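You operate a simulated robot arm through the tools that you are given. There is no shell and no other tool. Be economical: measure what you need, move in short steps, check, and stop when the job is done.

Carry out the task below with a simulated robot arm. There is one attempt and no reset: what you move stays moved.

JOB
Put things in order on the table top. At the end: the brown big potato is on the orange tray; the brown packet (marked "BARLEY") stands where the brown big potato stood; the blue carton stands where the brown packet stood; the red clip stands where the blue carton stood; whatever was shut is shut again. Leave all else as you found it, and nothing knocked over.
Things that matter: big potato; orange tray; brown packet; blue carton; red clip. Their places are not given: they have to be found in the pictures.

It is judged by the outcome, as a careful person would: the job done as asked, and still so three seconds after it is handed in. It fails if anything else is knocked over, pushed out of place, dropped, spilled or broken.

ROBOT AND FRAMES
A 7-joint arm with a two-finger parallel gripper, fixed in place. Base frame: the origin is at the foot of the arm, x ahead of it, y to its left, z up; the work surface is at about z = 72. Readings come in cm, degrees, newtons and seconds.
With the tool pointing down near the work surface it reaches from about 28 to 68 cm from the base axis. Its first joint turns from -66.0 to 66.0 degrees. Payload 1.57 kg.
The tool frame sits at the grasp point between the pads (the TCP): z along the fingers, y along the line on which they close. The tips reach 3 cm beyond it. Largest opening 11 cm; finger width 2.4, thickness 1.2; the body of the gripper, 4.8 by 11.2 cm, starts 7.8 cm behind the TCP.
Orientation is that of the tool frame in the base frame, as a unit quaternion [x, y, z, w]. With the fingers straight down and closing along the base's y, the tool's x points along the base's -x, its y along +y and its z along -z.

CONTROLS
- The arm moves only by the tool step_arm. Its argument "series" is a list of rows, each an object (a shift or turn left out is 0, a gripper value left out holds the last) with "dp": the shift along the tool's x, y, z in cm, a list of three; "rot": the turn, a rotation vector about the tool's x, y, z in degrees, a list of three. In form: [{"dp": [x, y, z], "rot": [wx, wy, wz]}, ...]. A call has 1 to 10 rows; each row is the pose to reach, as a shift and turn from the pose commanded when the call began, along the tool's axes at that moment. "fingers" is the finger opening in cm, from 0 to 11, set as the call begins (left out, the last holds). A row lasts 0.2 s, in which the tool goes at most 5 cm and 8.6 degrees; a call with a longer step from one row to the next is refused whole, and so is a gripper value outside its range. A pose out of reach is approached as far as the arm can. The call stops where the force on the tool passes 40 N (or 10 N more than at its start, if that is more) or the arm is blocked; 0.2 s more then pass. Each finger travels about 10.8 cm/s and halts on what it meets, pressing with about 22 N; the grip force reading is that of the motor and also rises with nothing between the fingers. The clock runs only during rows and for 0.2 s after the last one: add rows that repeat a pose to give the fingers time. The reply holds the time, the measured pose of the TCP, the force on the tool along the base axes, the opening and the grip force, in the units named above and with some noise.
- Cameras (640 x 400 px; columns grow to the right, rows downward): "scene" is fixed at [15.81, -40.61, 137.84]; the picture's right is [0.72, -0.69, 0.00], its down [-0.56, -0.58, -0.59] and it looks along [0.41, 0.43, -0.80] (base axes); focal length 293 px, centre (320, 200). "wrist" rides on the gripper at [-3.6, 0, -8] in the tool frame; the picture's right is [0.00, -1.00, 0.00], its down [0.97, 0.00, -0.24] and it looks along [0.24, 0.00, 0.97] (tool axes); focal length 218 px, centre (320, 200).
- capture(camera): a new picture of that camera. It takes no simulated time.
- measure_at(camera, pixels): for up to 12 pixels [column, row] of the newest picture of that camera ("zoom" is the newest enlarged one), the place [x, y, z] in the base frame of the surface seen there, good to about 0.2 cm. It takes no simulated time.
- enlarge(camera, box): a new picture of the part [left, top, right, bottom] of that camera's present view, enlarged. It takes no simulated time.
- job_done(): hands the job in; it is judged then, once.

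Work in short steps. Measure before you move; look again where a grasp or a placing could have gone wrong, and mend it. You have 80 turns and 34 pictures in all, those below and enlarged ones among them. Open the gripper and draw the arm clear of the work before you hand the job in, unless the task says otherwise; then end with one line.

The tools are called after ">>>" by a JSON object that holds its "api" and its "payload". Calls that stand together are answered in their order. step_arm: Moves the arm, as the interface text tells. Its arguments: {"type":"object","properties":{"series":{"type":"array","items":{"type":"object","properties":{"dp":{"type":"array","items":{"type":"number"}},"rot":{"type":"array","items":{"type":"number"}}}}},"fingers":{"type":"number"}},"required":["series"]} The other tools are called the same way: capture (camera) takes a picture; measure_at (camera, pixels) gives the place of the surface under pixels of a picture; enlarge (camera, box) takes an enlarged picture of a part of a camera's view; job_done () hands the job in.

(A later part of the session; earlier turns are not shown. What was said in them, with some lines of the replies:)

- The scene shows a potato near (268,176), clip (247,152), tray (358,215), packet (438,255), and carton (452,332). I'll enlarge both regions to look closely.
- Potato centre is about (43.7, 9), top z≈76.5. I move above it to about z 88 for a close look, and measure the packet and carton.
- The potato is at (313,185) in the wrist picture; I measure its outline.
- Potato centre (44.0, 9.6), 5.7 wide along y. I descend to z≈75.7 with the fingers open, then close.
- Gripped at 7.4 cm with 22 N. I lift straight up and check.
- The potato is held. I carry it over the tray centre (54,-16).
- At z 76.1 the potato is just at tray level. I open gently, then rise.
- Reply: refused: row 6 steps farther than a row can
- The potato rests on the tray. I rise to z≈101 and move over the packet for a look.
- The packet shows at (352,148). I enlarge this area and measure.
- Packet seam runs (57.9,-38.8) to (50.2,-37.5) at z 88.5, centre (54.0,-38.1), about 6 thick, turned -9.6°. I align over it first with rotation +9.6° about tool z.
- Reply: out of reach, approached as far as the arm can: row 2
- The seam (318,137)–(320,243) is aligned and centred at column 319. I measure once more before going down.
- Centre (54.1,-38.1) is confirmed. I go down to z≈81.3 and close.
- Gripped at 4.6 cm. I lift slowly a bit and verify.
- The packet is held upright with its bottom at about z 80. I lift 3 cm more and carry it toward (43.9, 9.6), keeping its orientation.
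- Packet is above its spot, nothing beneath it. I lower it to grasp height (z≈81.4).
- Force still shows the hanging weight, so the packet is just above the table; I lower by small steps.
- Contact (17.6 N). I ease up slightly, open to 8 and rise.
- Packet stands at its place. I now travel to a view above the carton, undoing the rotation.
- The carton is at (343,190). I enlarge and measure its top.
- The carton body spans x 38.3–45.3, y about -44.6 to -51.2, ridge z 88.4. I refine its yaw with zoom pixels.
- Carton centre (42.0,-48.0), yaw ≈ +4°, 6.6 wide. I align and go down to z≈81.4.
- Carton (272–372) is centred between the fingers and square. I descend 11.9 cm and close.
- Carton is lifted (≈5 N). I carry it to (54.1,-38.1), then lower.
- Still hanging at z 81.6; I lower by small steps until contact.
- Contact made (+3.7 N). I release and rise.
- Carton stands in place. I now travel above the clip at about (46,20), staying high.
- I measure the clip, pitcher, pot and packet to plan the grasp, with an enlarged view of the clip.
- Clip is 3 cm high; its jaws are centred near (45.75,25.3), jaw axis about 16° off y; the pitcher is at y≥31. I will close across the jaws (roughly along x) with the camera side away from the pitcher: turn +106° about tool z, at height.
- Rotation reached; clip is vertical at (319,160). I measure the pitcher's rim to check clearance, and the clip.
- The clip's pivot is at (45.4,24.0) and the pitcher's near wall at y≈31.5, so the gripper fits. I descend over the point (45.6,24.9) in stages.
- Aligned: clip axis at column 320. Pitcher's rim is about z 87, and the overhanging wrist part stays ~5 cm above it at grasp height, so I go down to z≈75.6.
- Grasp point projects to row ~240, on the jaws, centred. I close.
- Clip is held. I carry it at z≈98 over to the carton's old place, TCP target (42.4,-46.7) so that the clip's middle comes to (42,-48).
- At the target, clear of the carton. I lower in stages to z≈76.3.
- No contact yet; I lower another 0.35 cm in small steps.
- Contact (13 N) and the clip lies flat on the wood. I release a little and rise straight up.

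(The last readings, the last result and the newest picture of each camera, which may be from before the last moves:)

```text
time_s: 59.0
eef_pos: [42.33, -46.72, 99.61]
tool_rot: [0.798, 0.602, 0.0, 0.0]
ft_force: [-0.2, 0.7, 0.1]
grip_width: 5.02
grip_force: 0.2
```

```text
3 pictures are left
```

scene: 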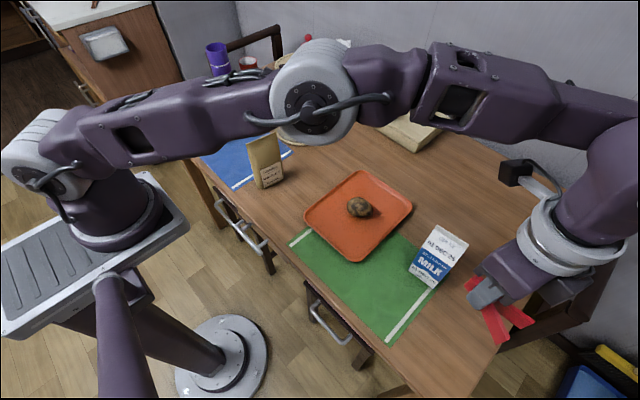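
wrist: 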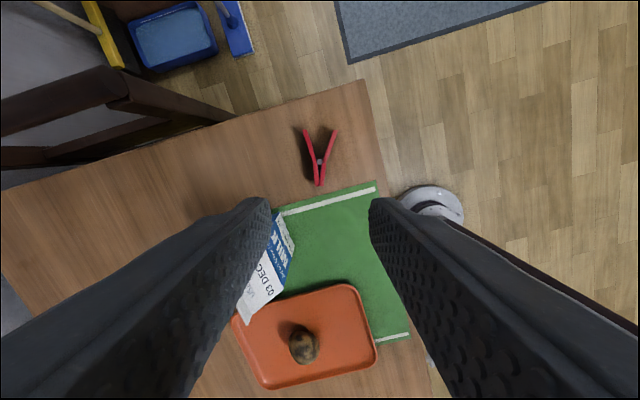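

The clip lies at (319,160). I measure where it is, and draw the arm back toward the base side and up.

>>> {"api": "measure_at", "payload": {"camera": "wrist", "pixels": [[319, 161], [319, 184], [307, 131], [336, 131]]}}

>>> {"api": "step_arm", "payload": {"series": [{"dp": [3, -1, -2]}, {"dp": [7, -2, -4]}, {"dp": [11, -3, -4]}, {"dp": [15, -4, -4]}, {"dp": [19, -5, -4]}, {"dp": [23, -6, -4]}, {"dp": [27, -7, -4]}, {"dp": [31, -8, -4]}, {"dp": [35, -9, -4]}, {"dp": [35, -9, -4]}]}}

>>> {"api": "capture", "payload": {"camera": "scene"}}

```text
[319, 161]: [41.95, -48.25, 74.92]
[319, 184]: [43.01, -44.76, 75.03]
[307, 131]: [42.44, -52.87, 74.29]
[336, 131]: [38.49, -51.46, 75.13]
```

```text
time_s: 61.2
eef_pos: [43.34, -10.34, 103.56]
tool_rot: [0.799, 0.602, 0.0, 0.0]
ft_force: [0.9, 0.4, 0.3]
grip_width: 5.01
grip_force: 0.0
```

```text
2 pictures are left
```

scene: 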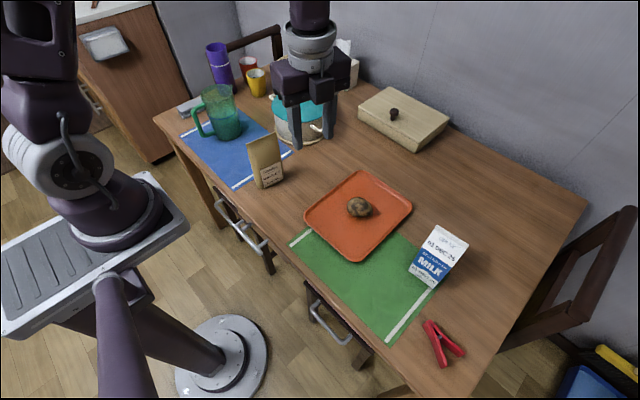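

The final picture shows the potato on the tray, and the packet, carton and clip (pivot at 42.0,-48.3) in their places. Nothing is knocked over and the arm is clear, so I hand in.

>>> {"api": "job_done", "payload": {}}

```text
The job is handed in.
```

The job is handed in: the potato is on the orange tray, the barley packet is where the potato was, the blue carton is where the packet was, and the red clip is where the carton was. Nothing shut was opened and nothing was knocked over.
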